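You operate a simulated robot arm through the tools that you are given. There is no shell and no other tool.

Carry out the task below with a simulated two-armed robot. There is one attempt and no reset: what you move stays moved.

## Task
Press the mute key three times. Fetch the cold pack from the door end of the side counter and set it on the door end of the titration bench. Put the 100 ml measuring flask from the window end of the side counter on the door end of the titration bench and the 250 ml measuring flask on the bench in front of the hot plates. Put the blue cloth from the window end of the side counter on the yellow tray. Push the tubing drawer shut. Pick up the brown bottle with the smallest size on its label from the door end of the titration bench with one hand, pass it to the other hand and put it on the top of the oven. Turn the dispenser dial to 5. Turn the shaker knob to 3. Open the stoppers drawer, fetch the white stopper from the inside of the stoppers drawer and set it on the worktop before the drying rack, then shut the drawer. Turn the pump dial to 10 ml. Pull the sliding door one open. Do these in any order. Set down upright: measuring flask, brown bottle.

It is judged by the outcome, as a careful person would: the job done as asked, and still so three seconds after it is handed in. It fails if anything else is knocked over, pushed out of place, dropped, spilled or broken. A push-on lid holds only when it is set on centred and level and pressed home; a screw cap is set on level and turned clockwise until tight. Flat cloth is picked up by pressing the open fingertips on it (5 to 10 N) and closing them slowly along it; thin cloth reads only 2 to 8 mm in the jaws.

## Robot
Two 7-joint arms with two-finger parallel grippers on one trunk, on a base that drives. Base frame: it is fixed to the floor where the robot stands at the start and does not move with it; the origin is under the middle of the robot, x ahead of it, y to its left, z up; the surface under the hand at the start is at about z = 860. Readings come in mm, degrees, newtons and seconds.
The left shoulder is at the start at [-82, 119, 851], the right one opposite. With the tool pointing down near the work surface each hand reaches from about 120 to 580 mm from the robot's upright axis, wherever it stands, measured 20 degrees to its own side. Places, roughly: bench in front of the hot plates (56x19 cm) [-3860, 540, 800]; blue cloth (11x8x3 cm) [200, 700, 900]; brown bottle [0, -1250, 1000]; cold pack (13x6x3 cm) [400, 300, 900]; dispenser dial [-1300, -1900, 1100]; door end of the titration bench [-300, -1500, 800]; measuring flask [0, 750, 1000]; mute key [400, 0, 800]; pump dial [-200, -1300, 900]; shaker knob [-1200, -1600, 900]; sliding door one [0, 700, 400]; stoppers drawer [-1000, -1600, 700]; top of the oven [-4000, -1100, 1400]; tubing drawer [-200, -1000, 700]; white stopper (4x3x5 cm) [-900, -1600, 700]; worktop before the drying rack [-3200, -2300, 800]; yellow tray (23x16x3 cm) [300, 500, 900]. Payload 3.43 kg a hand.
The TCP of each hand is the grasp point between the finger pads, 30 mm short of the fingertips. In the tool frame z runs along the fingers and y along their closing line. The gripper opens to 94 mm. The fingers are 28 mm wide and 10 mm thick; the gripper's body (50 by 96 mm) begins 55 mm behind the TCP.
Orientation is that of the tool frame in the base frame, as a unit quaternion [x, y, z, w]. With the fingers straight down and closing along the base's y, the tool's x points along the base's -x, its y along +y and its z along -z.

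## Interface
- The arms move only by the tool nudge_tool. It takes "left_deltas", "right_deltas" or both (then of equal length, played together; a hand with none holds still); each is text: rows parted by semicolons, each of 7 numbers parted by spaces: the shift along the base's x, y, z in mm, then the turn, a rotation vector about the base's x, y, z in degrees, then the gripper command, from -1 (fully open) to 1 (shut), values between in proportion. In form: x y z ax ay az claw; .... A call has 1 to 20 rows; each row shifts and turns the commanded pose from where the row before left it. Each row takes 0.2 s and may step no farther than 50 mm and 8.6 degrees from the row before; otherwise, or with a gripper value out of range, the whole call is refused. Where a pose cannot be reached the arm comes as near as it can. A force on the tool above 40 N (or 10 N above the force at the start of the call, whichever is more), or a blocked arm, ends the call early, and 0.2 s more pass. The fingers move at their own pace (about 153 mm/s each) and stop on an object; they squeeze with about 40 N. The grip force told is the motor's: it shows also when the fingers shut on nothing. Time passes only in rows, and 0.2 s behind the last, so rows that do not move let the fingers close. The reply holds the time, the measured pose of the TCP, the force on the tool along the base axes, the opening and the grip force, in the units named above and with some noise, with the torque about the TCP (base axes, N m) and any sound that the robot's microphone picked up.
- Cameras (640 x 400 px; columns grow to the right, rows downward): "scene" is now at [10.8, -17.8, 1536.8]; the picture's right is [-0.35, -0.94, 0.00], its down [-0.87, 0.33, -0.36] and it looks along [0.34, -0.13, -0.93] (base axes); focal length 214 px, centre (320, 200). "left" rides on the left gripper at [76, -14, -103] in its tool frame; the picture's right is [0.18, 0.98, 0.00], its down [-0.75, 0.14, -0.64] and it looks along [-0.63, 0.12, 0.77] (tool axes); focal length 243 px, centre (320, 200). "right" rides on the right gripper at [76, 14, -103] in its tool frame; the picture's right is [-0.18, 0.98, 0.00], its down [-0.75, -0.14, -0.64] and it looks along [-0.63, -0.12, 0.77] (tool axes); focal length 243 px, centre (320, 200).
- grab_frame(camera): a new picture of that camera. It takes no simulated time.
- lift_body(by): slides the trunk up (or, below 0, down) by that many mm; the arms and the scene camera ride with it, the base frame stays. It gives what a move gives, with no picture.
- steer(legs): drives the robot by 1 to 6 legs, each [ahead, left, turn to the left] in mm, mm and degrees, along the robot's own axes; the way and the turn of a leg run together, so that a leg with both is an arc; at most 1500 mm and 180 degrees a leg. The arms and the cameras ride along, it lands a little off, and it stops where it bumps. It gives what a move gives.
- aim_head(pan, tilt): turns the head with the scene camera to pan (to the left, within 143 degrees either way) and tilt (down, from -29 to 69), counted from straight ahead of the robot. It gives what a move gives.
- point_at(camera, pixels): there is no depth. For up to 12 entries [column, row, z] of the newest picture of that camera ("zoom" is the newest enlarged one), the place [x, y] in the base frame at which the ray of that pixel passes the height z, good to about 2 mm. It takes no simulated time.
- inspect(camera, box): a new picture of the part [left, top, right, bottom] of that camera's present view, enlarged. It takes no simulated time.
- close_job(): hands the job in; it is judged then, once.

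Open the grippers and draw the arms clear of the work before you hand the job in, unless the task says otherwise.

The tools are called after "Request:" as a command line: name --argument value ..., lists and objects as JSON in quotes. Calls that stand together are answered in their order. nudge_tool: Moves the arms, as the interface text tells. Its arguments: {"type":"object","properties":{"left_deltas":{"type":"string"},"right_deltas":{"type":"string"}},"required":[]} The other tools are called the same way: lift_body (by) slides the trunk up or down; steer (legs) drives the base; aim_head (pan, tilt) turns the head that bears the scene camera; grab_frame (camera) takes a picture; point_at (camera, pixels) gives the place at which the rays of pixels pass given heights; inspect (camera, box) takes an enlarged picture of a part of a camera's view; close_job () hands the job in.

At the start:

```text
time_s: 0.0
left_eef_pos: [232.6, 361.8, 1177.2]
left_ee_rot: [-0.001, 1.0, 0.001, 0.001]
left_force: [0.9, 0.1, 0.7]
left_moment: [0.0, -0.01, 0.02]
left_grip_width: 94.1
left_finger_force: 0.0
right_eef_pos: [291.0, 58.7, 1189.9]
right_ee_rot: [0.0, 1.0, 0.0, -0.001]
right_force: [-0.1, -0.7, -0.9]
right_moment: [-0.01, 0.0, 0.01]
right_grip_width: 93.9
right_finger_force: 0.1
trunk travel left (down, up): [-275.0, 60.0]
robot x, y, heading: [-3.1, 1.5, -0.0]
head pan, tilt: [-20.4, 68.8]
```

scene: 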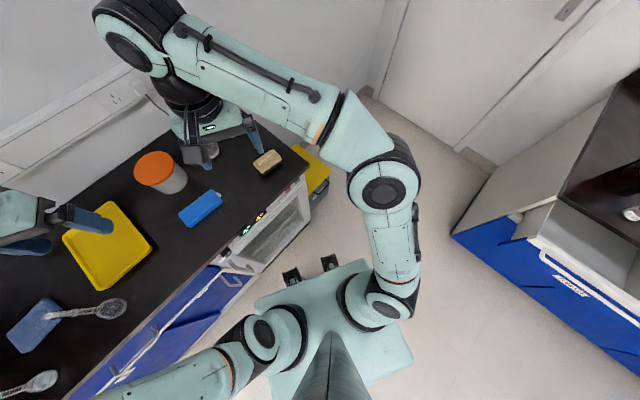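
right: 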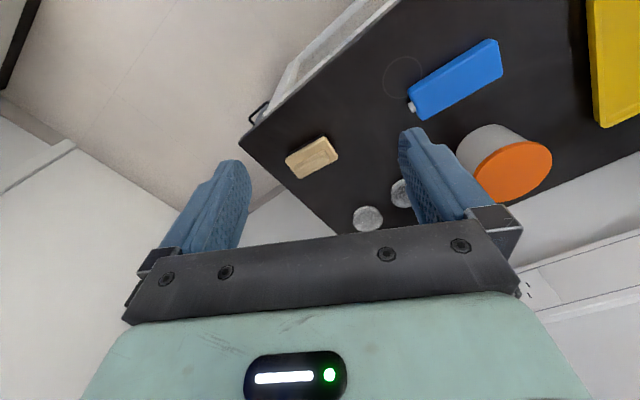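
left: 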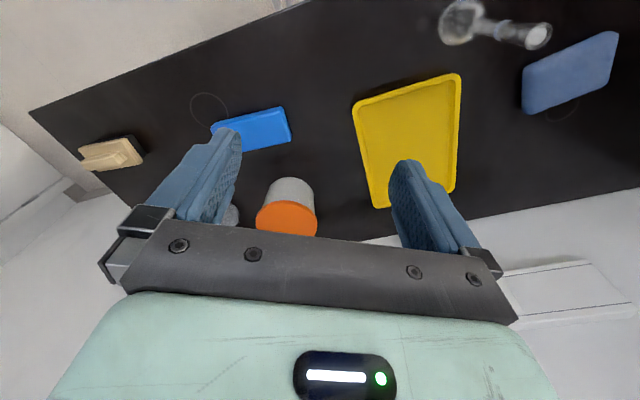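

I start by looking around: the scene view shows the side counter ahead-left with the blue pack, yellow tray, blue cloth and flasks. I aim the head to survey the counter.

Request:
aim_head --pan 30 --tilt 45

Request:
grab_frame --camera "scene"

```text
time_s: 1.2
left_eef_pos: [232.0, 361.7, 1178.4]
left_ee_rot: [0.0, 1.0, 0.0, 0.0]
left_force: [-0.2, -0.9, 0.0]
left_moment: [-0.03, 0.0, 0.01]
left_grip_width: 94.0
left_finger_force: 0.0
right_eef_pos: [291.9, 59.3, 1190.6]
right_ee_rot: [0.0, 1.0, 0.001, -0.001]
right_force: [0.0, -0.7, -0.4]
right_moment: [0.0, 0.01, 0.02]
right_grip_width: 94.2
right_finger_force: 0.1
trunk travel left (down, up): [-275.0, 60.0]
robot x, y, heading: [0.6, -0.8, -0.1]
head pan, tilt: [30.0, 45.0]
```

```text
taken
```

scene: 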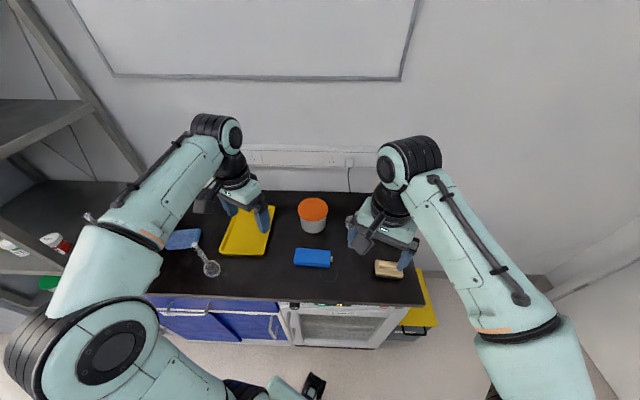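

The counter is ahead; I pan through the room to learn its layout.

Request:
aim_head --pan 90 --tilt 30

Request:
grab_frame --camera "scene"

Request:
aim_head --pan 140 --tilt 20

Request:
grab_frame --camera "scene"

Request:
aim_head --pan -70 --tilt 30

Request:
grab_frame --camera "scene"

Request:
aim_head --pan -130 --tilt 20

Request:
grab_frame --camera "scene"

```text
time_s: 2.5
left_eef_pos: [232.7, 360.8, 1178.3]
left_ee_rot: [0.0, 1.0, 0.0, 0.0]
left_force: [0.4, -0.2, -0.3]
left_moment: [0.01, -0.03, 0.02]
left_grip_width: 94.2
left_finger_force: 0.1
right_eef_pos: [292.0, 60.2, 1190.8]
right_ee_rot: [0.001, 1.0, 0.001, -0.001]
right_force: [-0.8, -1.1, 0.3]
right_moment: [0.03, 0.02, 0.01]
right_grip_width: 93.9
right_finger_force: 0.1
trunk travel left (down, up): [-275.0, 60.0]
robot x, y, heading: [-0.3, 0.8, 0.2]
head pan, tilt: [90.0, 30.0]
```

```text
taken
```

scene: 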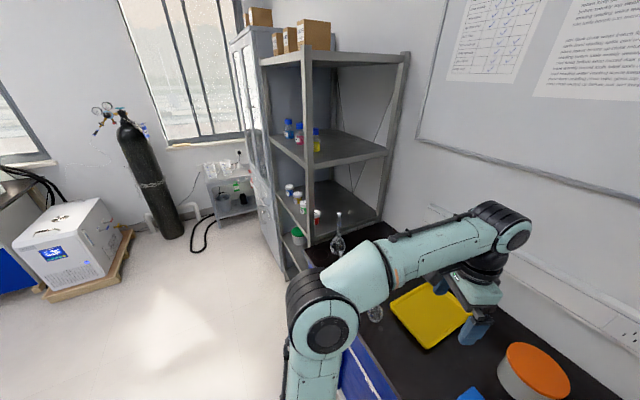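

```text
time_s: 3.7
left_eef_pos: [231.0, 362.3, 1176.9]
left_ee_rot: [0.0, 1.0, 0.0, 0.0]
left_force: [1.0, 0.4, 0.3]
left_moment: [-0.02, -0.03, 0.01]
left_grip_width: 94.1
left_finger_force: 0.1
right_eef_pos: [291.8, 59.3, 1189.9]
right_ee_rot: [0.001, 1.0, 0.001, 0.0]
right_force: [-0.2, 0.5, -0.1]
right_moment: [0.01, -0.01, 0.04]
right_grip_width: 94.1
right_finger_force: 0.0
trunk travel left (down, up): [-275.0, 60.0]
robot x, y, heading: [-2.3, 1.6, 0.1]
head pan, tilt: [140.0, 20.0]
```

```text
taken
```

scene: 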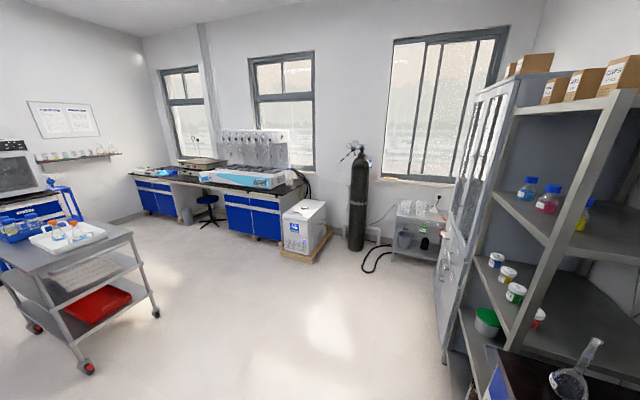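

```text
time_s: 6.7
left_eef_pos: [232.2, 361.0, 1178.1]
left_ee_rot: [0.0, 1.0, 0.0, 0.0]
left_force: [0.8, -0.1, 0.4]
left_moment: [0.01, 0.04, -0.01]
left_grip_width: 94.2
left_finger_force: 0.0
right_eef_pos: [292.1, 59.2, 1189.4]
right_ee_rot: [0.001, 1.0, 0.001, 0.0]
right_force: [0.5, -0.4, 0.6]
right_moment: [-0.01, -0.03, 0.01]
right_grip_width: 93.9
right_finger_force: 0.0
trunk travel left (down, up): [-275.0, 60.0]
robot x, y, heading: [-1.9, 0.9, -0.2]
head pan, tilt: [-70.0, 30.0]
```

```text
taken
```

scene: 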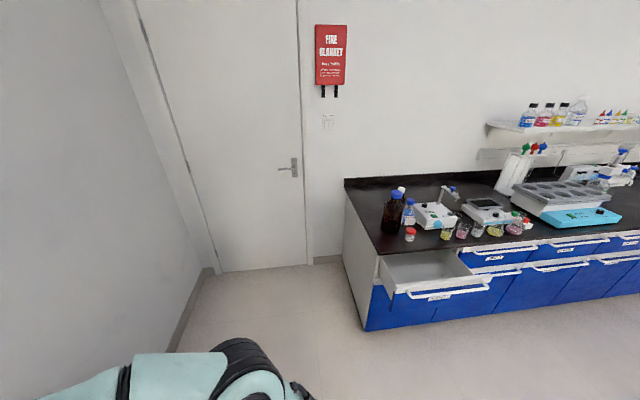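

```text
time_s: 8.0
left_eef_pos: [232.2, 361.9, 1176.3]
left_ee_rot: [0.001, 1.0, -0.001, 0.0]
left_force: [1.1, -0.7, 0.7]
left_moment: [-0.04, 0.0, -0.02]
left_grip_width: 94.0
left_finger_force: 0.0
right_eef_pos: [290.3, 58.3, 1190.3]
right_ee_rot: [0.0, 1.0, 0.001, 0.0]
right_force: [0.4, -0.4, -0.5]
right_moment: [0.02, 0.01, 0.02]
right_grip_width: 93.6
right_finger_force: 0.1
trunk travel left (down, up): [-275.0, 60.0]
robot x, y, heading: [0.5, 0.5, 0.6]
head pan, tilt: [-130.0, 20.0]
```

```text
taken
```

scene: 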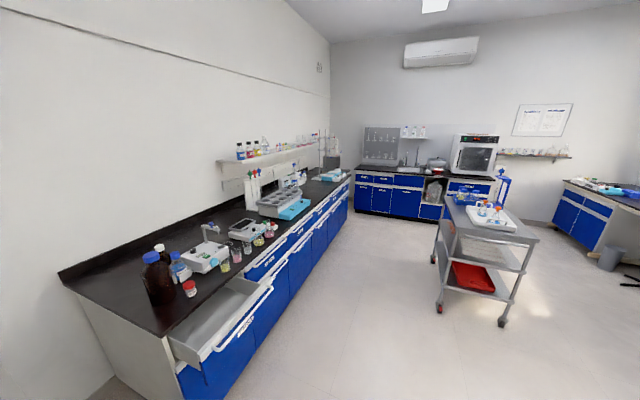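

Overview is clear: side counter ahead (+x), titration bench along the right (−y), sink/oven at far −x, hot plates at far-left. Now I look closely at the side counter.

Request:
aim_head --pan 50 --tilt 60

Request:
grab_frame --camera "scene"

Request:
aim_head --pan 5 --tilt 60

Request:
grab_frame --camera "scene"

```text
time_s: 10.7
left_eef_pos: [233.1, 361.4, 1178.7]
left_ee_rot: [0.0, 1.0, 0.0, -0.001]
left_force: [0.7, 0.4, 1.1]
left_moment: [0.0, 0.01, -0.03]
left_grip_width: 93.8
left_finger_force: 0.0
right_eef_pos: [291.8, 59.1, 1189.3]
right_ee_rot: [0.0, 1.0, 0.0, 0.0]
right_force: [-0.4, 0.3, 1.2]
right_moment: [-0.02, -0.04, 0.07]
right_grip_width: 93.9
right_finger_force: 0.0
trunk travel left (down, up): [-275.0, 60.0]
robot x, y, heading: [-0.6, 0.7, 0.2]
head pan, tilt: [50.0, 60.0]
```

```text
taken
```

scene: 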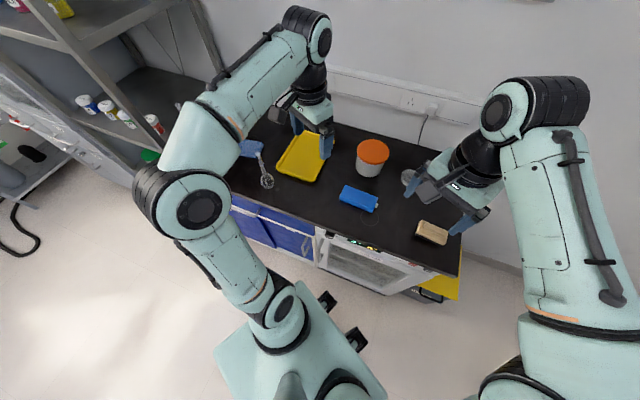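

```text
time_s: 11.8
left_eef_pos: [232.0, 360.4, 1176.5]
left_ee_rot: [0.0, 1.0, 0.0, 0.0]
left_force: [-0.1, 0.3, -0.3]
left_moment: [0.0, 0.01, 0.03]
left_grip_width: 93.9
left_finger_force: 0.1
right_eef_pos: [292.2, 59.0, 1190.6]
right_ee_rot: [0.001, 1.0, 0.0, -0.001]
right_force: [0.2, -0.6, -0.8]
right_moment: [0.01, -0.02, -0.02]
right_grip_width: 94.0
right_finger_force: 0.1
trunk travel left (down, up): [-275.0, 60.0]
robot x, y, heading: [-1.4, -2.9, -0.1]
head pan, tilt: [5.0, 60.0]
```

```text
taken
```

scene: 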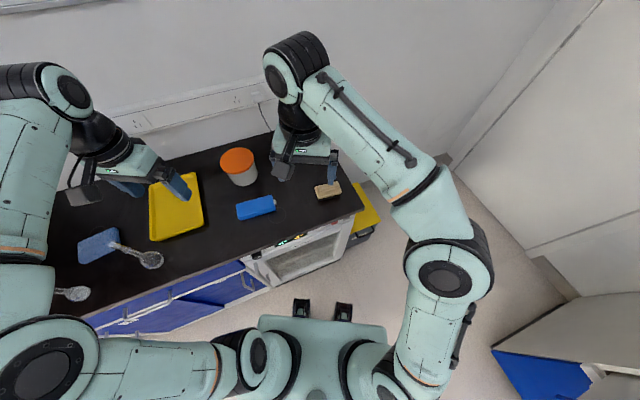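

I zoom on the appliance under the counter edge (about px (290,240)) for the mute key, and on the left part of the counter for flasks.

Request:
inspect --camera "scene" --box '[220, 180, 380, 290]'

Request:
point_at --camera "scene" --pixels '[[255, 207, 875], [327, 190, 865], [176, 206, 865], [98, 245, 875], [238, 170, 865], [288, 242, 820], [362, 210, 860], [243, 262, 860], [80, 318, 860], [155, 258, 870], [80, 294, 870], [270, 138, 860]]'

Request:
inspect --camera "scene" --box '[40, 150, 240, 320]'

```text
3.64 times, centred on (300, 235) of scene
```

zoom: 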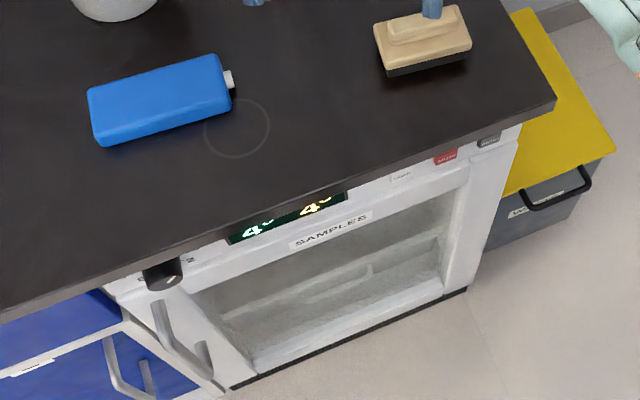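

```text
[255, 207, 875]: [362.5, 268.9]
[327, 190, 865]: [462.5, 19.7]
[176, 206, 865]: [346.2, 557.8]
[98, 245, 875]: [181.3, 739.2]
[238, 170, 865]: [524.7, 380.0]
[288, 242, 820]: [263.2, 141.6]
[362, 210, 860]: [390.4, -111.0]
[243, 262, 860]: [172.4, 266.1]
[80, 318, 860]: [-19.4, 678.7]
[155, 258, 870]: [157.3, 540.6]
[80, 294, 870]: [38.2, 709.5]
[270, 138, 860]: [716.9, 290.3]
```

```text
2.35 times, centred on (140, 235) of scene
```

zoom: 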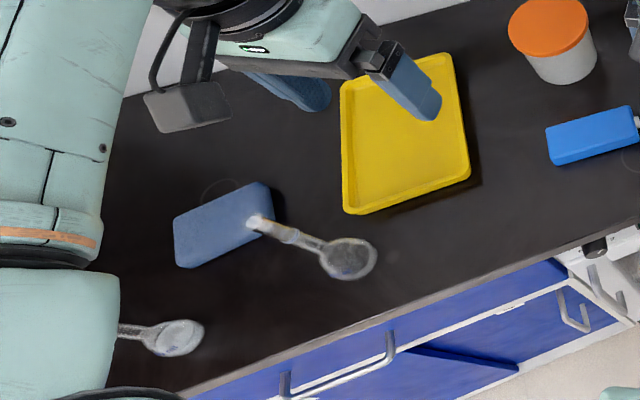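

The counter edge runs skew (room turned about 27° left of the base frame). I check the base footprint corners (px (262,318), (385,330)) against the counter edge before turning.

Request:
point_at --camera "scene" --pixels '[[262, 318, 300], [385, 330, 300], [262, 318, 100], [385, 330, 100], [300, 305, 100], [243, 298, 60], [270, 290, 30]]'

Request:
aim_head --pan 27 --tilt 69

Request:
grab_frame --camera "scene"

```text
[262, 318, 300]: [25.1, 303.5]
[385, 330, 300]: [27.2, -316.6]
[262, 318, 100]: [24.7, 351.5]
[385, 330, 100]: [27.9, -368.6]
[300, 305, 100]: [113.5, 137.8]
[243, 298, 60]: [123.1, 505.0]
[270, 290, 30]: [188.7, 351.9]
```

```text
time_s: 12.7
left_eef_pos: [232.5, 361.7, 1177.9]
left_ee_rot: [0.001, 1.0, -0.001, 0.0]
left_force: [-0.4, 0.6, 0.6]
left_moment: [0.0, -0.01, -0.01]
left_grip_width: 93.8
left_finger_force: 0.1
right_eef_pos: [291.6, 58.7, 1190.2]
right_ee_rot: [0.002, 1.0, 0.001, 0.0]
right_force: [0.1, -0.5, -0.1]
right_moment: [0.01, -0.03, -0.02]
right_grip_width: 94.2
right_finger_force: 0.0
trunk travel left (down, up): [-275.0, 60.0]
robot x, y, heading: [-0.2, -4.2, -0.0]
head pan, tilt: [27.0, 68.8]
```

```text
taken
```

scene: 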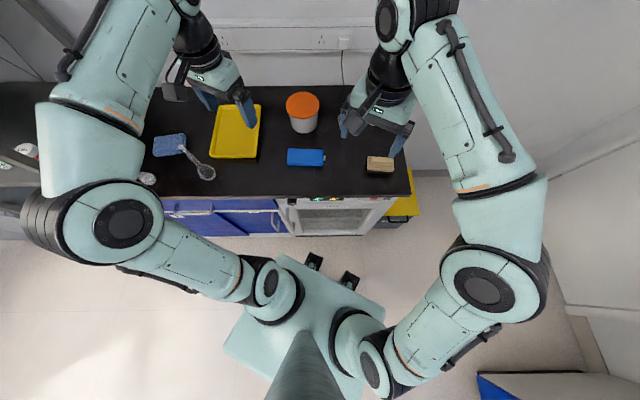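

The base front lies well behind the counter edge, so turning is safe once the hands are drawn in. I bring both hands in front of the robot first.

Request:
nudge_tool --left_deltas "8 -40 0 0 0 0 -1; 8 -40 0 0 0 0 -1; 8 -40 0 0 0 0 -1; 8 -40 0 0 0 0 -1; 8 -40 0 0 0 0 -1" --right_deltas "-3 -40 0 0 0 0 -1; -3 -40 0 0 0 0 -1; -3 -40 0 0 0 0 -1; -3 -40 0 0 0 0 -1; -3 -40 0 0 0 0 -1"

Request:
steer --legs '[[0, 0, 27.4]]'

Request:
aim_head --pan 0 --tilt 60

Request:
grab_frame --camera "scene"

```text
time_s: 13.9
left_eef_pos: [275.2, 161.1, 1178.7]
left_ee_rot: [0.0, 1.0, 0.001, 0.0]
left_force: [0.7, 0.2, 0.1]
left_moment: [0.03, 0.0, 0.03]
left_grip_width: 94.2
left_finger_force: 0.1
right_eef_pos: [276.7, -143.8, 1191.1]
right_ee_rot: [0.0, 1.0, 0.001, -0.001]
right_force: [-0.4, 0.8, 0.1]
right_moment: [0.04, -0.02, 0.0]
right_grip_width: 94.0
right_finger_force: 0.2
trunk travel left (down, up): [-275.0, 60.0]
robot x, y, heading: [-3.5, -2.6, -0.1]
head pan, tilt: [27.0, 68.8]
```

```text
time_s: 15.7
left_eef_pos: [168.8, 270.0, 1180.4]
left_ee_rot: [-0.236, 0.972, 0.0, 0.0]
left_force: [-0.3, -0.6, -0.5]
left_moment: [0.01, 0.0, 0.0]
left_grip_width: 93.9
left_finger_force: 0.0
right_eef_pos: [310.7, 1.4, 1190.8]
right_ee_rot: [-0.235, 0.972, 0.001, -0.001]
right_force: [0.4, 0.1, 0.9]
right_moment: [-0.03, 0.0, 0.01]
right_grip_width: 94.0
right_finger_force: 0.0
trunk travel left (down, up): [-275.0, 60.0]
robot x, y, heading: [2.5, 2.3, 27.3]
head pan, tilt: [27.0, 68.8]
```

```text
time_s: 16.6
left_eef_pos: [169.4, 269.6, 1178.1]
left_ee_rot: [-0.237, 0.971, 0.0, 0.0]
left_force: [-0.4, -0.1, -1.0]
left_moment: [0.01, 0.03, 0.01]
left_grip_width: 93.9
left_finger_force: 0.0
right_eef_pos: [311.5, 2.2, 1191.6]
right_ee_rot: [-0.236, 0.972, 0.001, 0.0]
right_force: [0.4, 0.3, -0.8]
right_moment: [-0.01, 0.04, -0.01]
right_grip_width: 94.1
right_finger_force: 0.1
trunk travel left (down, up): [-275.0, 60.0]
robot x, y, heading: [0.3, 4.8, 27.6]
head pan, tilt: [0.0, 60.0]
```

```text
taken
```

scene: 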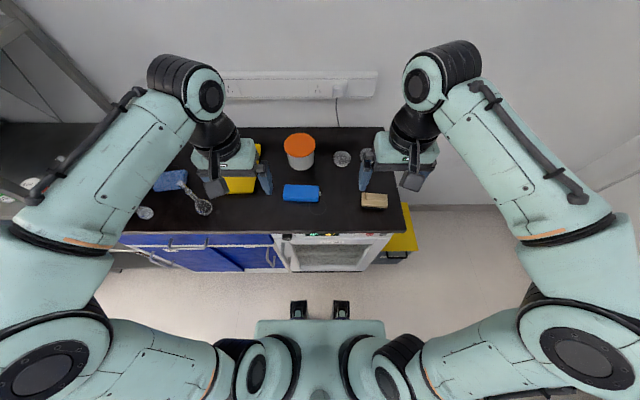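

Now square to the counter; I zoom on the fridge panel and on the counter's left part.

Request:
inspect --camera "scene" --box '[270, 215, 400, 275]'

Request:
inspect --camera "scene" --box '[100, 130, 280, 280]'

```text
4.92 times, centred on (335, 245) of scene
```

zoom: 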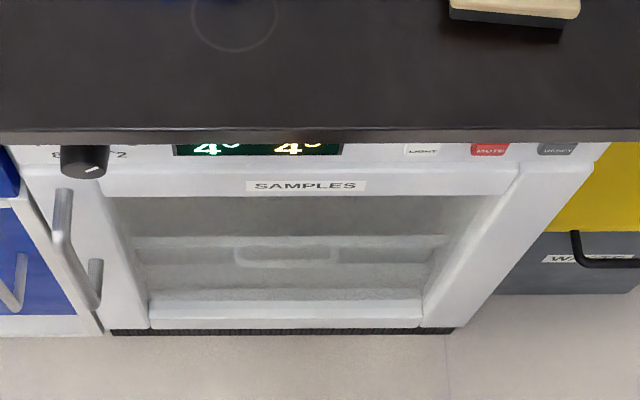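

```text
2.67 times, centred on (190, 205) of scene
```

zoom: 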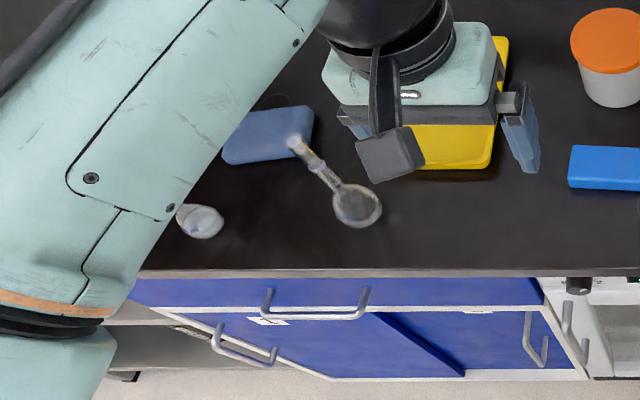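

MUTE is the red key at zoom (490,150). I compute rays for the key, the fridge top edge and counter edge at a few heights.

Request:
inspect --camera "scene" --box '[335, 220, 405, 250]'

Request:
point_at --camera "scene" --pixels '[[369.5, 235, 780], [369.5, 235, 800], [369.5, 235, 820], [369.5, 232, 860], [330, 232, 860], [115, 233, 860], [355, 235, 800], [383, 235, 800], [410, 232, 860], [288, 245, 800], [333, 253, 780]]'

```text
9.14 times, centred on (370, 235) of scene
```

zoom: 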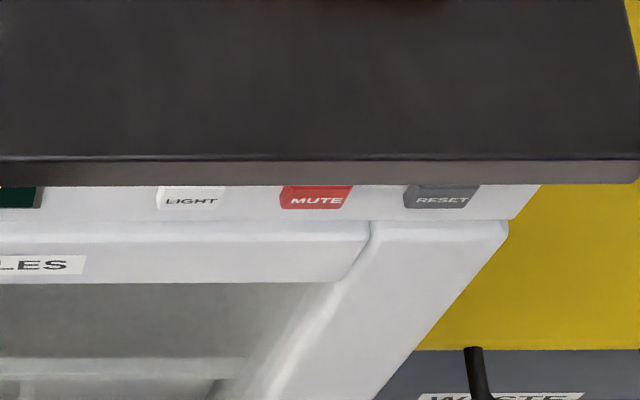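

```text
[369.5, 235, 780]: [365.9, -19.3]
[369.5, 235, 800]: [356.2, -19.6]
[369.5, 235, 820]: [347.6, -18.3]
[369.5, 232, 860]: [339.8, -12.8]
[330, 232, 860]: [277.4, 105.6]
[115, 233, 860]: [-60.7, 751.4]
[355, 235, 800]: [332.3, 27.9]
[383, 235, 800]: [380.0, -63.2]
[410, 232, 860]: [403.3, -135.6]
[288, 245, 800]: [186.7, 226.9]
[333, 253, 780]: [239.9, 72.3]
```

The keys sit on the fridge's front face just under the counter edge, so pressing needs a forward-pointing finger. I back off to see the front faces.

Request:
steer --legs '[[-450, 0, 0]]'

Request:
aim_head --pan 20 --tilt 40

Request:
grab_frame --camera "scene"

```text
time_s: 19.3
left_eef_pos: [-229.5, 65.8, 1178.2]
left_ee_rot: [-0.241, 0.971, 0.0, 0.0]
left_force: [0.1, -0.3, -0.3]
left_moment: [-0.04, -0.02, 0.0]
left_grip_width: 93.9
left_finger_force: 0.1
right_eef_pos: [-84.4, -203.6, 1190.9]
right_ee_rot: [-0.24, 0.971, 0.001, 0.0]
right_force: [0.1, -0.5, -0.1]
right_moment: [0.01, -0.01, -0.02]
right_grip_width: 94.0
right_finger_force: 0.1
trunk travel left (down, up): [-275.0, 60.0]
robot x, y, heading: [-396.5, -208.3, 27.9]
head pan, tilt: [0.0, 60.0]
```

```text
time_s: 20.1
left_eef_pos: [-229.0, 65.3, 1178.3]
left_ee_rot: [-0.241, 0.97, 0.0, 0.0]
left_force: [0.3, 0.0, 0.1]
left_moment: [0.01, 0.01, 0.02]
left_grip_width: 94.1
left_finger_force: 0.1
right_eef_pos: [-85.5, -201.9, 1190.3]
right_ee_rot: [-0.239, 0.971, 0.0, 0.0]
right_force: [0.0, -0.4, 0.6]
right_moment: [-0.01, -0.02, -0.01]
right_grip_width: 93.8
right_finger_force: 0.1
trunk travel left (down, up): [-275.0, 60.0]
robot x, y, heading: [-397.2, -207.2, 27.9]
head pan, tilt: [20.0, 40.0]
```

```text
taken
```

scene: 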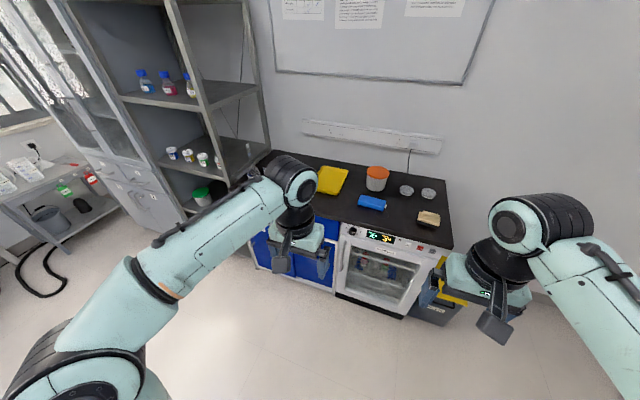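

The left hand hides the cabinet doors; I lower both hands now that they are clear of the counter.

Request:
nudge_tool --left_deltas "0 0 -45 0 0 0 -1; 0 0 -45 0 0 0 -1; 0 0 -45 0 0 0 -1; 0 0 -45 0 0 0 -1; 0 0 -45 0 0 0 -1; 0 0 -45 0 0 0 -1" --right_deltas "0 0 -45 0 0 0 -1; 0 0 -45 0 0 0 -1; 0 0 -45 0 0 0 -1; 0 0 -45 0 0 0 -1; 0 0 -45 0 0 0 -1; 0 0 -45 0 0 0 -1"

Request:
grab_frame --camera "scene"

```text
time_s: 21.5
left_eef_pos: [-227.4, 63.6, 908.8]
left_ee_rot: [-0.241, 0.971, -0.001, 0.001]
left_force: [-0.3, 0.2, -0.9]
left_moment: [-0.02, 0.03, -0.03]
left_grip_width: 94.1
left_finger_force: 0.1
right_eef_pos: [-84.8, -200.4, 921.7]
right_ee_rot: [-0.24, 0.971, 0.001, 0.0]
right_force: [1.0, 0.5, 0.0]
right_moment: [0.01, 0.01, 0.0]
right_grip_width: 94.1
right_finger_force: 0.0
trunk travel left (down, up): [-275.0, 60.0]
robot x, y, heading: [-394.2, -205.6, 28.1]
head pan, tilt: [20.0, 40.0]
```

```text
taken
```

scene: 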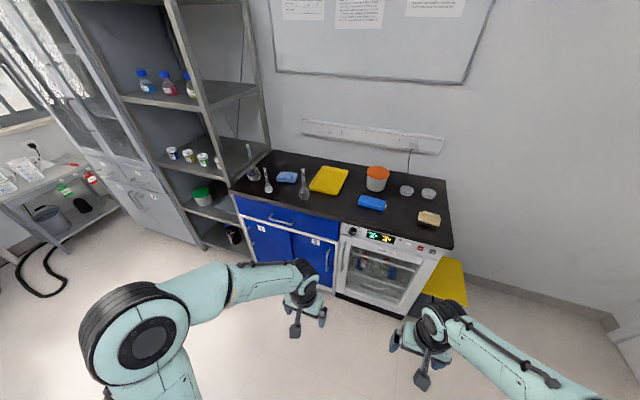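

Now three flasks are visible at (253,172), (268,185), (304,190). I zoom on the flasks, the cabinet doors and the fridge panel.

Request:
inspect --camera "scene" --box '[230, 135, 350, 210]'

Request:
inspect --camera "scene" --box '[225, 185, 355, 300]'

Request:
inspect --camera "scene" --box '[330, 215, 460, 295]'

```text
5.33 times, centred on (290, 172) of scene
```

zoom: 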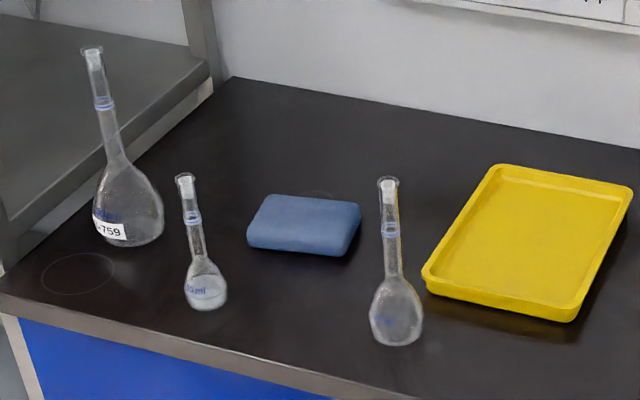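

```text
3.48 times, centred on (290, 242) of scene
```

zoom: 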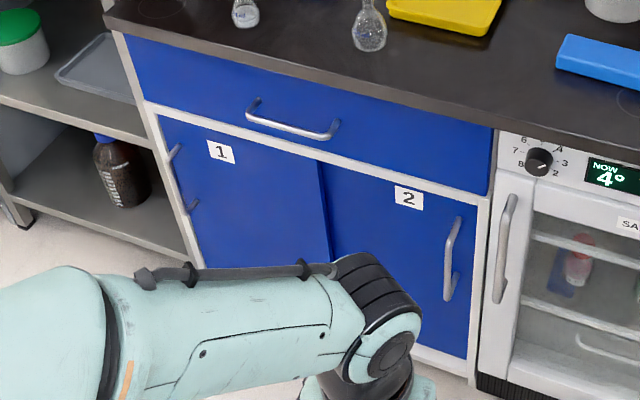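

```text
4.92 times, centred on (395, 255) of scene
```

zoom: 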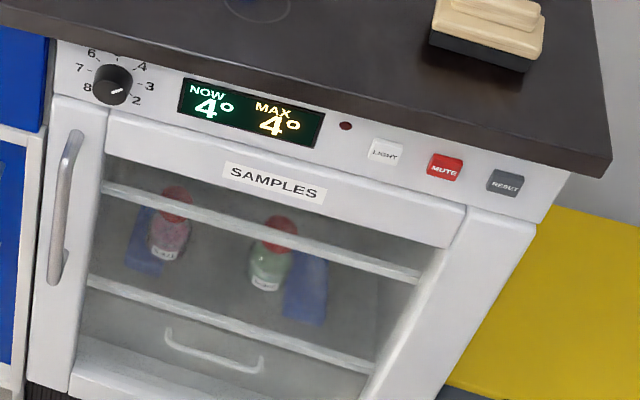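

Door "1" is the left door with its handle at its left edge; MUTE is at zoom (445,167) = scene (420.4,248.3). I triangulate the key, handle and flask bases.

Request:
point_at --camera "scene" --pixels '[[420.4, 248.3, 760], [420.4, 248.3, 800], [420.4, 248.3, 840], [249, 236, 500], [249, 236, 600], [454, 248, 860], [231, 190, 860]]'

Request:
point_at --camera "scene" --pixels '[[304, 196, 880], [304, 170, 1050], [268, 189, 880], [254, 175, 880], [254, 170, 900], [287, 177, 875], [329, 180, 865], [372, 203, 875]]'

```text
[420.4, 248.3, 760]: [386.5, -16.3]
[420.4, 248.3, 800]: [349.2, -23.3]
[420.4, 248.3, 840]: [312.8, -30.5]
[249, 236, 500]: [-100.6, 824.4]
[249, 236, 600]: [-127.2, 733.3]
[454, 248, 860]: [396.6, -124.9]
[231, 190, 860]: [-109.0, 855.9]
```

```text
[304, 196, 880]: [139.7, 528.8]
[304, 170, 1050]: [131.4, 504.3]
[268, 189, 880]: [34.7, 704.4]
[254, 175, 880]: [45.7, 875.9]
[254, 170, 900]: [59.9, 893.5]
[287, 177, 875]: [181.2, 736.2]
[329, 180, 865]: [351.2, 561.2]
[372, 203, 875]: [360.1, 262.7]
```

Mute key triangulates to about [363,−20,785], recessed ~18 mm under the counter edge. I pitch the right hand forward with fingers shut while still away from the counter.

Request:
nudge_tool --right_deltas "18 4.4 -12 3.79 -7.25 0 1; 18 4.4 -12 3.79 -7.25 0 1; 18 4.4 -12 3.79 -7.25 0 1; 18 4.4 -12 3.79 -7.25 0 1; 18 4.4 -12 3.79 -7.25 0 1; 18 4.4 -12 3.79 -7.25 0 1; 18 4.4 -12 3.79 -7.25 0 1; 18 4.4 -12 3.79 -7.25 0 1; 18 4.4 -12 3.79 -7.25 0 1; 18 4.4 -12 3.79 -7.25 0 1; 18 4.4 -12 3.79 -7.25 0 1"

Request:
grab_frame --camera "right"

Request:
grab_frame --camera "scene"

```text
time_s: 23.9
left_eef_pos: [-227.5, 64.5, 909.5]
left_ee_rot: [-0.241, 0.97, 0.0, 0.0]
left_force: [1.2, -0.2, 0.4]
left_moment: [-0.01, -0.01, -0.01]
left_grip_width: 94.1
left_finger_force: 0.0
right_eef_pos: [47.7, -168.9, 833.0]
right_ee_rot: [-0.208, 0.841, 0.119, 0.486]
right_force: [-0.1, 0.0, -0.1]
right_moment: [0.01, 0.01, 0.0]
right_grip_width: 0.2
right_finger_force: 33.0
right hand out of reach, approached as far as the arm can: row 8, 9, 10, 11
trunk travel left (down, up): [-275.0, 60.0]
robot x, y, heading: [-397.8, -205.7, 27.8]
head pan, tilt: [20.0, 40.0]
```

```text
taken
```

right: 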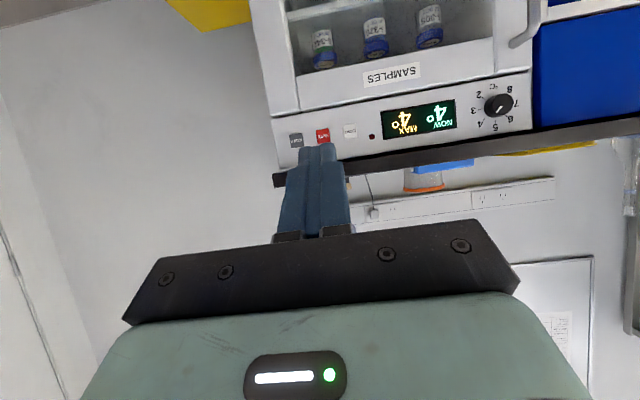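

```text
taken
```

scene: 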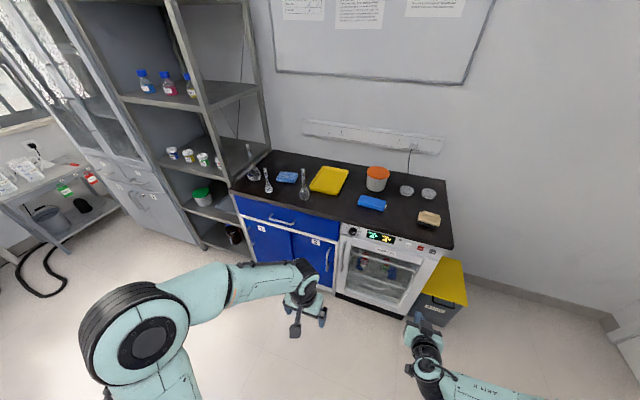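

The hand stopped at ~60° pitch short of reach; the camera view (upside-down) shows MUTE at (322,135). I pull the commanded pose back toward the robot to see if the full pitch is reachable.

Request:
nudge_tool --right_deltas "-26.6 -13.9 0 0 0 0 1; -26.6 -13.9 0 0 0 0 1; -26.6 -13.9 0 0 0 0 1"

```text
time_s: 24.7
left_eef_pos: [-227.3, 64.9, 909.7]
left_ee_rot: [-0.241, 0.971, 0.0, 0.0]
left_force: [0.5, 0.4, -0.3]
left_moment: [-0.06, -0.01, 0.01]
left_grip_width: 93.9
left_finger_force: 0.0
right_eef_pos: [3.6, -195.0, 834.2]
right_ee_rot: [-0.208, 0.841, 0.118, 0.485]
right_force: [0.3, 0.3, -0.1]
right_moment: [-0.02, -0.02, 0.03]
right_grip_width: 0.0
right_finger_force: 32.9
right hand out of reach, approached as far as the arm can: row 2, 3
trunk travel left (down, up): [-275.0, 60.0]
robot x, y, heading: [-394.7, -208.4, 27.5]
head pan, tilt: [20.0, 40.0]
```

The pitch is limited at this height; a lower trunk should make a forward-pointing hand easier. I lower the trunk and then raise and pitch the hand.

Request:
lift_body --by -200

Request:
nudge_tool --right_deltas "0 0 25 0 0 0 1; 0 0 25 0 0 0 1; 0 0 25 1.9 -3.6 0 1; 0 0 25 1.9 -3.6 0 1; 0 0 25 1.9 -3.6 0 1; 0 0 25 1.9 -3.6 0 1"

```text
time_s: 26.9
left_eef_pos: [-229.1, 64.4, 707.7]
left_ee_rot: [-0.241, 0.971, 0.0, 0.001]
left_force: [0.1, -0.7, 0.4]
left_moment: [-0.01, 0.0, -0.01]
left_grip_width: 93.9
left_finger_force: 0.1
right_eef_pos: [3.4, -195.9, 632.1]
right_ee_rot: [-0.209, 0.84, 0.119, 0.486]
right_force: [-0.2, -1.2, 0.2]
right_moment: [0.03, 0.0, 0.01]
right_grip_width: 0.1
right_finger_force: 33.1
trunk travel left (down, up): [-75.0, 260.0]
robot x, y, heading: [-394.7, -206.1, 28.1]
head pan, tilt: [20.0, 40.0]
```

```text
time_s: 28.3
left_eef_pos: [-228.6, 64.4, 708.2]
left_ee_rot: [-0.241, 0.971, 0.0, 0.0]
left_force: [0.7, 0.4, 0.2]
left_moment: [-0.02, 0.0, 0.04]
left_grip_width: 93.8
left_finger_force: 0.1
right_eef_pos: [16.3, -190.0, 782.3]
right_ee_rot: [-0.189, 0.763, 0.147, 0.601]
right_force: [-0.7, 0.7, -0.2]
right_moment: [-0.03, 0.01, -0.02]
right_grip_width: 0.1
right_finger_force: 33.2
right hand out of reach, approached as far as the arm can: row 4, 5
trunk travel left (down, up): [-75.0, 260.0]
robot x, y, heading: [-395.8, -207.2, 27.7]
head pan, tilt: [20.0, 40.0]
```

Pitch is now ~76°. I lower the trunk the remaining travel and pitch to horizontal while raising the hand back.

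Request:
lift_body --by -70

Request:
nudge_tool --right_deltas "0 0 25 0 0 0 1; 0 0 25 0.8 -1.6 0 1; 0 0 22 1.6 -3.1 0 1; 0 0 0 1.6 -3.1 0 1; 0 0 0 1.6 -3.1 0 1"

```text
time_s: 29.3
left_eef_pos: [-228.8, 63.6, 639.2]
left_ee_rot: [-0.241, 0.97, 0.0, -0.001]
left_force: [0.3, 0.9, 0.2]
left_moment: [0.0, -0.02, -0.01]
left_grip_width: 94.0
left_finger_force: 0.1
right_eef_pos: [25.9, -184.7, 708.7]
right_ee_rot: [-0.19, 0.768, 0.146, 0.594]
right_force: [-0.2, -0.3, -0.3]
right_moment: [-0.01, 0.04, 0.0]
right_grip_width: 0.2
right_finger_force: 33.6
trunk travel left (down, up): [-5.0, 330.0]
robot x, y, heading: [-395.9, -208.1, 28.0]
head pan, tilt: [20.0, 40.0]
```

```text
time_s: 30.5
left_eef_pos: [-229.5, 64.9, 638.7]
left_ee_rot: [-0.241, 0.971, 0.0, 0.0]
left_force: [-0.6, -0.1, -0.8]
left_moment: [0.0, -0.02, 0.03]
left_grip_width: 93.9
left_finger_force: 0.1
right_eef_pos: [27.6, -184.5, 780.4]
right_ee_rot: [-0.174, 0.7, 0.164, 0.673]
right_force: [-1.0, -0.4, -0.6]
right_moment: [0.02, 0.01, -0.02]
right_grip_width: 0.1
right_finger_force: 33.1
trunk travel left (down, up): [-5.0, 330.0]
robot x, y, heading: [-395.2, -205.0, 27.8]
head pan, tilt: [20.0, 40.0]
```

Hand is almost horizontal (88°) at the key's height. I drive ahead 300 mm, then check alignment with the cameras.

Request:
steer --legs '[[300, 0, 0]]'

Request:
grab_frame --camera "right"

Request:
aim_head --pan -15 --tilt 55

Request:
grab_frame --camera "scene"

```text
time_s: 32.6
left_eef_pos: [37.5, 206.7, 637.8]
left_ee_rot: [-0.242, 0.97, 0.0, 0.0]
left_force: [0.4, -0.6, 0.2]
left_moment: [-0.01, 0.03, -0.03]
left_grip_width: 94.0
left_finger_force: 0.1
right_eef_pos: [295.5, -41.2, 781.3]
right_ee_rot: [-0.175, 0.7, 0.165, 0.673]
right_force: [0.5, 0.6, -0.1]
right_moment: [-0.01, 0.0, 0.0]
right_grip_width: 0.0
right_finger_force: 33.0
trunk travel left (down, up): [-5.0, 330.0]
robot x, y, heading: [-125.5, -65.8, 27.9]
head pan, tilt: [20.0, 40.0]
```

```text
taken
```

right: 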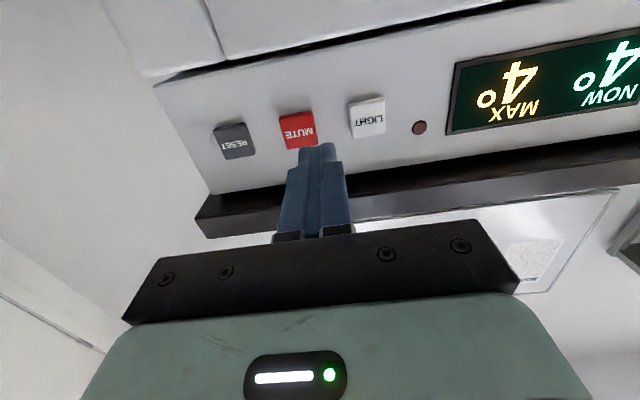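

```text
time_s: 33.6
left_eef_pos: [38.3, 208.0, 638.2]
left_ee_rot: [-0.242, 0.97, 0.0, 0.001]
left_force: [0.3, -0.1, -0.4]
left_moment: [-0.01, 0.01, -0.01]
left_grip_width: 94.2
left_finger_force: 0.0
right_eef_pos: [296.2, -41.2, 780.4]
right_ee_rot: [-0.175, 0.7, 0.165, 0.672]
right_force: [-0.1, 0.6, 1.2]
right_moment: [0.03, -0.02, -0.03]
right_grip_width: 0.0
right_finger_force: 32.4
trunk travel left (down, up): [-5.0, 330.0]
robot x, y, heading: [-128.4, -66.9, 28.0]
head pan, tilt: [-15.0, 55.0]
```

```text
taken
```

scene: 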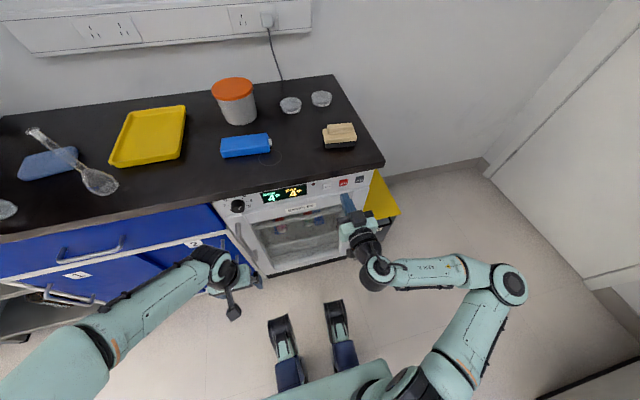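

MUTE in the right view is at (298,130); the fingertips show at about (320,148). I get the ray of the key near its height.

Request:
point_at --camera "right" --pixels '[[298, 130, 775], [298, 130, 785], [298, 130, 795], [233, 140, 785], [366, 116, 785], [320, 146, 780]]'

Request:
inspect --camera "scene" --box '[310, 160, 410, 250]'

Request:
point_at --camera "scene" --pixels '[[343, 183, 775], [343, 183, 785], [343, 183, 795]]'

```text
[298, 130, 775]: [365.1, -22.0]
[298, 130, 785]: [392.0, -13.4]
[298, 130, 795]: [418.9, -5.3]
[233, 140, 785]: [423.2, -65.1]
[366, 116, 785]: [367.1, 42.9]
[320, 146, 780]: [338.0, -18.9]
```

```text
4.44 times, centred on (360, 205) of scene
```

zoom: 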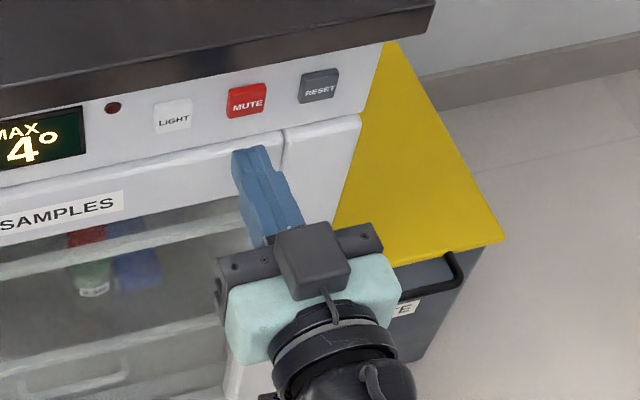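

```text
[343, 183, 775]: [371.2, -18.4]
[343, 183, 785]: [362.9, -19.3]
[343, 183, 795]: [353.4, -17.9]
```

Key is at about [369,−20,777]; tip is at ~[322,−27,779]. I shift sideways ~15 mm and advance to just short of the key.

Request:
nudge_tool --right_deltas "3.5 -6.7 -1 0.4 -0.9 0 1; 3.4 -6.6 -1 0.4 -0.9 0 1; 8 4.2 0 0 0 0 1; 8 4.2 0 0 0 0 1; 8 4.2 0 0 0 0 1; 5 2.6 0 0 0 0 1"

Request:
grab_frame --camera "right"

Request:
inspect --camera "scene" --box '[310, 160, 410, 250]'

```text
time_s: 35.0
left_eef_pos: [39.0, 207.9, 638.0]
left_ee_rot: [-0.243, 0.97, 0.0, 0.0]
left_force: [0.3, 0.2, -0.4]
left_moment: [0.0, 0.0, 0.01]
left_grip_width: 93.9
left_finger_force: 0.0
right_eef_pos: [295.3, -41.6, 779.7]
right_ee_rot: [-0.175, 0.7, 0.166, 0.673]
right_force: [-0.1, -0.1, -0.1]
right_moment: [-0.03, 0.02, -0.01]
right_grip_width: 0.0
right_finger_force: 32.9
right hand out of reach, approached as far as the arm can: row 1, 2, 3, 4, 5, 6
trunk travel left (down, up): [-5.0, 330.0]
robot x, y, heading: [-126.1, -66.8, 27.9]
head pan, tilt: [-15.0, 55.0]
```

```text
taken
```

right: 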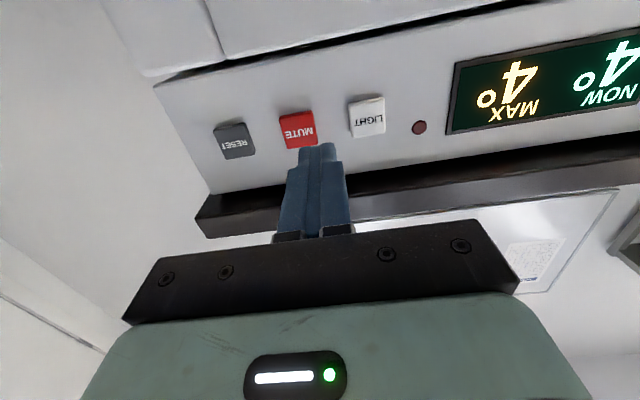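

```text
4.44 times, centred on (360, 205) of scene
```

zoom: 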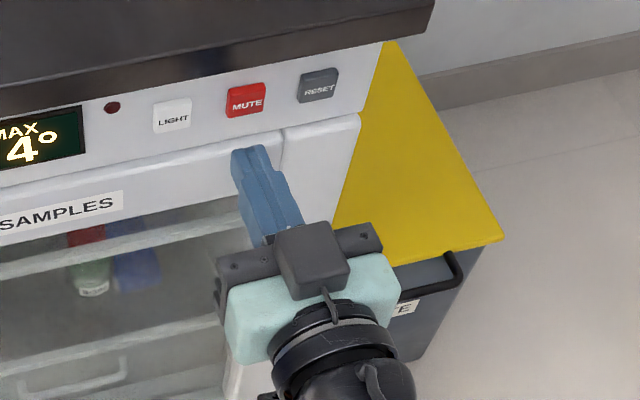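

The arm refused that with the extra pitch. I retry without any pitch, one direction at a time.

Request:
nudge_tool --right_deltas "3.5 -6.7 0 0 0 0 1; 3.4 -6.6 0 0 0 0 1"

Request:
nudge_tool --right_deltas "8 4.2 0 0 0 0 1; 8 4.2 0 0 0 0 1"

```text
time_s: 35.6
left_eef_pos: [38.3, 207.0, 638.7]
left_ee_rot: [-0.243, 0.97, 0.0, 0.0]
left_force: [0.2, 1.0, -0.3]
left_moment: [-0.01, -0.02, -0.01]
left_grip_width: 94.0
left_finger_force: 0.1
right_eef_pos: [293.9, -41.2, 780.7]
right_ee_rot: [-0.175, 0.7, 0.165, 0.672]
right_force: [0.0, 0.2, -0.3]
right_moment: [0.01, -0.02, 0.03]
right_grip_width: 0.0
right_finger_force: 32.9
right hand out of reach, approached as far as the arm can: row 1, 2
trunk travel left (down, up): [-5.0, 330.0]
robot x, y, heading: [-124.8, -63.2, 28.2]
head pan, tilt: [-15.0, 55.0]
```

```text
time_s: 36.2
left_eef_pos: [38.4, 207.3, 637.5]
left_ee_rot: [-0.242, 0.97, 0.0, 0.0]
left_force: [-0.1, -0.8, 0.2]
left_moment: [-0.02, -0.03, -0.01]
left_grip_width: 94.0
left_finger_force: 0.1
right_eef_pos: [295.3, -42.2, 780.7]
right_ee_rot: [-0.175, 0.701, 0.165, 0.672]
right_force: [0.4, -0.5, -0.3]
right_moment: [0.03, 0.03, 0.0]
right_grip_width: 0.1
right_finger_force: 32.9
right hand out of reach, approached as far as the arm can: row 1, 2
trunk travel left (down, up): [-5.0, 330.0]
robot x, y, heading: [-125.5, -64.8, 28.1]
head pan, tilt: [-15.0, 55.0]
```

The wrist seems at a joint limit at this pitch. I relax the pitch by ~12° and try advancing again.

Request:
nudge_tool --right_deltas "0 0 0 -2.8 5.3 0 1; 0 0 0 -2.8 5.3 0 1; 3.5 -6.7 0 0 0 0 1; 3.4 -6.6 0 0 0 0 1; 6 3.1 0 0 0 0 1; 6 3.1 0 0 0 0 1"

```text
time_s: 37.6
left_eef_pos: [36.9, 207.9, 638.7]
left_ee_rot: [-0.242, 0.97, 0.0, -0.001]
left_force: [0.0, -0.6, 0.5]
left_moment: [-0.02, 0.01, 0.01]
left_grip_width: 93.8
left_finger_force: 0.0
right_eef_pos: [314.0, -47.0, 780.5]
right_ee_rot: [-0.19, 0.756, 0.149, 0.609]
right_force: [1.2, -0.5, -0.4]
right_moment: [-0.03, 0.01, -0.03]
right_grip_width: 0.1
right_finger_force: 32.6
trunk travel left (down, up): [-5.0, 330.0]
robot x, y, heading: [-126.7, -64.6, 28.1]
head pan, tilt: [-15.0, 55.0]
```

That worked: tip now at about [340,−33,774], laterally on the key. I advance 24 mm along the counter normal.

Request:
nudge_tool --right_deltas "5.3 2.8 1 0 0 0 1; 5.3 2.8 1 0 0 0 1; 5.3 2.8 1 0 0 0 1; 5.3 2.8 0 0 0 0 1"

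Request:
grab_frame --camera "right"

Request:
inspect --camera "scene" --box '[310, 150, 410, 240]'

```text
time_s: 38.6
left_eef_pos: [38.1, 208.0, 637.2]
left_ee_rot: [-0.242, 0.97, -0.001, 0.0]
left_force: [0.1, 0.0, 0.1]
left_moment: [-0.02, 0.0, 0.0]
left_grip_width: 93.7
left_finger_force: 0.1
right_eef_pos: [334.6, -38.0, 782.9]
right_ee_rot: [-0.191, 0.756, 0.149, 0.609]
right_force: [-0.6, -0.4, -0.6]
right_moment: [0.03, 0.01, 0.02]
right_grip_width: 0.1
right_finger_force: 32.9
trunk travel left (down, up): [-5.0, 330.0]
robot x, y, heading: [-128.1, -67.6, 28.2]
head pan, tilt: [-15.0, 55.0]
```

```text
taken
```

right: 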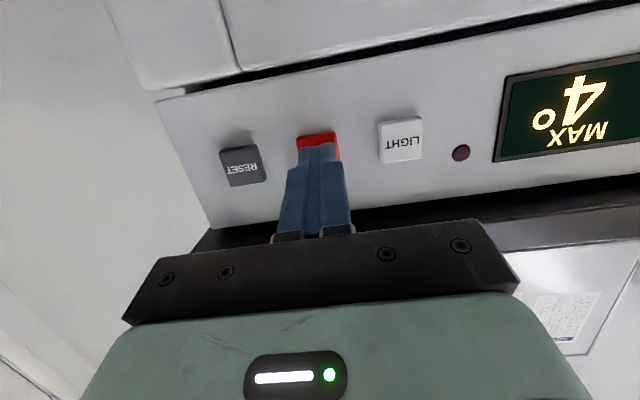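

```text
4.44 times, centred on (360, 195) of scene
```

zoom: 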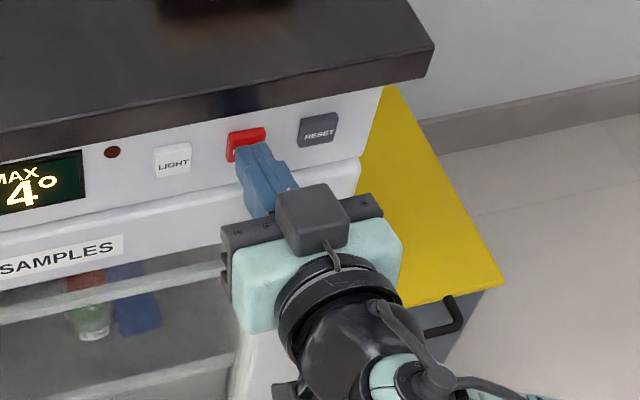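

Fingertip is centred on the red key. I press slowly along the normal and watch the force and sound.

Request:
nudge_tool --right_deltas "2.7 1.4 0.5 0 0 0 1; 2.7 1.4 0.5 0 0 0 1; 1.8 0.9 0 0 0 0 1"

```text
time_s: 39.4
left_eef_pos: [38.5, 207.9, 637.3]
left_ee_rot: [-0.241, 0.97, 0.0, 0.0]
left_force: [0.0, 0.1, 0.3]
left_moment: [-0.04, -0.04, 0.0]
left_grip_width: 94.1
left_finger_force: 0.0
right_eef_pos: [340.1, -33.3, 784.8]
right_ee_rot: [-0.19, 0.754, 0.149, 0.61]
right_force: [-8.2, -6.1, 0.4]
right_moment: [0.02, -0.05, -0.05]
right_grip_width: 0.0
right_finger_force: 33.2
trunk travel left (down, up): [-5.0, 330.0]
robot x, y, heading: [-126.7, -63.0, 27.9]
head pan, tilt: [-15.0, 55.0]
heard: click
```

A click was heard at ~10 N: first press. I withdraw fully, then press again.

Request:
nudge_tool --right_deltas "-4.4 -2.3 0 0 0 0 1; -4.4 -2.3 0 0 0 0 1; -4.4 -2.3 0 0 0 0 1; 0 0 0 0 0 0 1"

Request:
grab_frame --camera "right"

Request:
nudge_tool --right_deltas "4.4 2.3 0 0 0 0 1; 4.4 2.3 0 0 0 0 1; 2.2 1.2 0 0 0 0 1; 2.2 1.1 0 0 0 0 1"

```text
time_s: 40.4
left_eef_pos: [38.8, 207.3, 638.1]
left_ee_rot: [-0.241, 0.97, -0.001, 0.0]
left_force: [0.3, 0.1, -0.1]
left_moment: [0.0, 0.01, 0.0]
left_grip_width: 94.1
left_finger_force: 0.0
right_eef_pos: [328.4, -40.1, 783.5]
right_ee_rot: [-0.189, 0.756, 0.148, 0.609]
right_force: [-0.4, 0.4, 0.4]
right_moment: [0.02, 0.01, 0.02]
right_grip_width: 0.1
right_finger_force: 33.1
trunk travel left (down, up): [-5.0, 330.0]
robot x, y, heading: [-129.2, -62.7, 28.0]
head pan, tilt: [-15.0, 55.0]
```

```text
taken
```

right: 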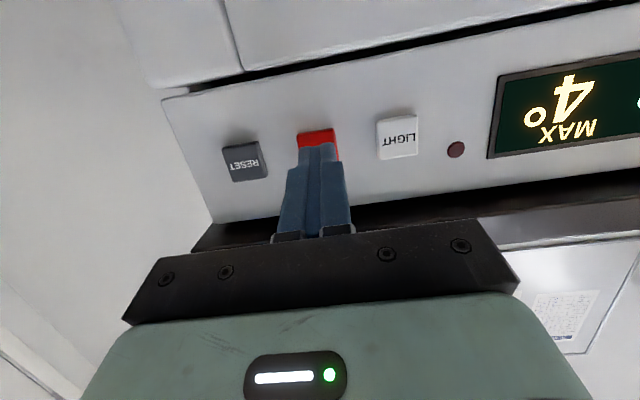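

```text
time_s: 41.4
left_eef_pos: [37.7, 206.3, 638.0]
left_ee_rot: [-0.242, 0.97, 0.0, -0.001]
left_force: [0.0, -0.7, 0.1]
left_moment: [-0.01, 0.02, -0.01]
left_grip_width: 94.1
left_finger_force: 0.1
right_eef_pos: [341.0, -34.9, 783.9]
right_ee_rot: [-0.19, 0.756, 0.148, 0.608]
right_force: [-9.0, -4.1, -2.6]
right_moment: [0.0, 0.03, -0.02]
right_grip_width: 0.0
right_finger_force: 32.8
trunk travel left (down, up): [-5.0, 330.0]
robot x, y, heading: [-126.7, -63.1, 27.9]
head pan, tilt: [-15.0, 55.0]
heard: click
```

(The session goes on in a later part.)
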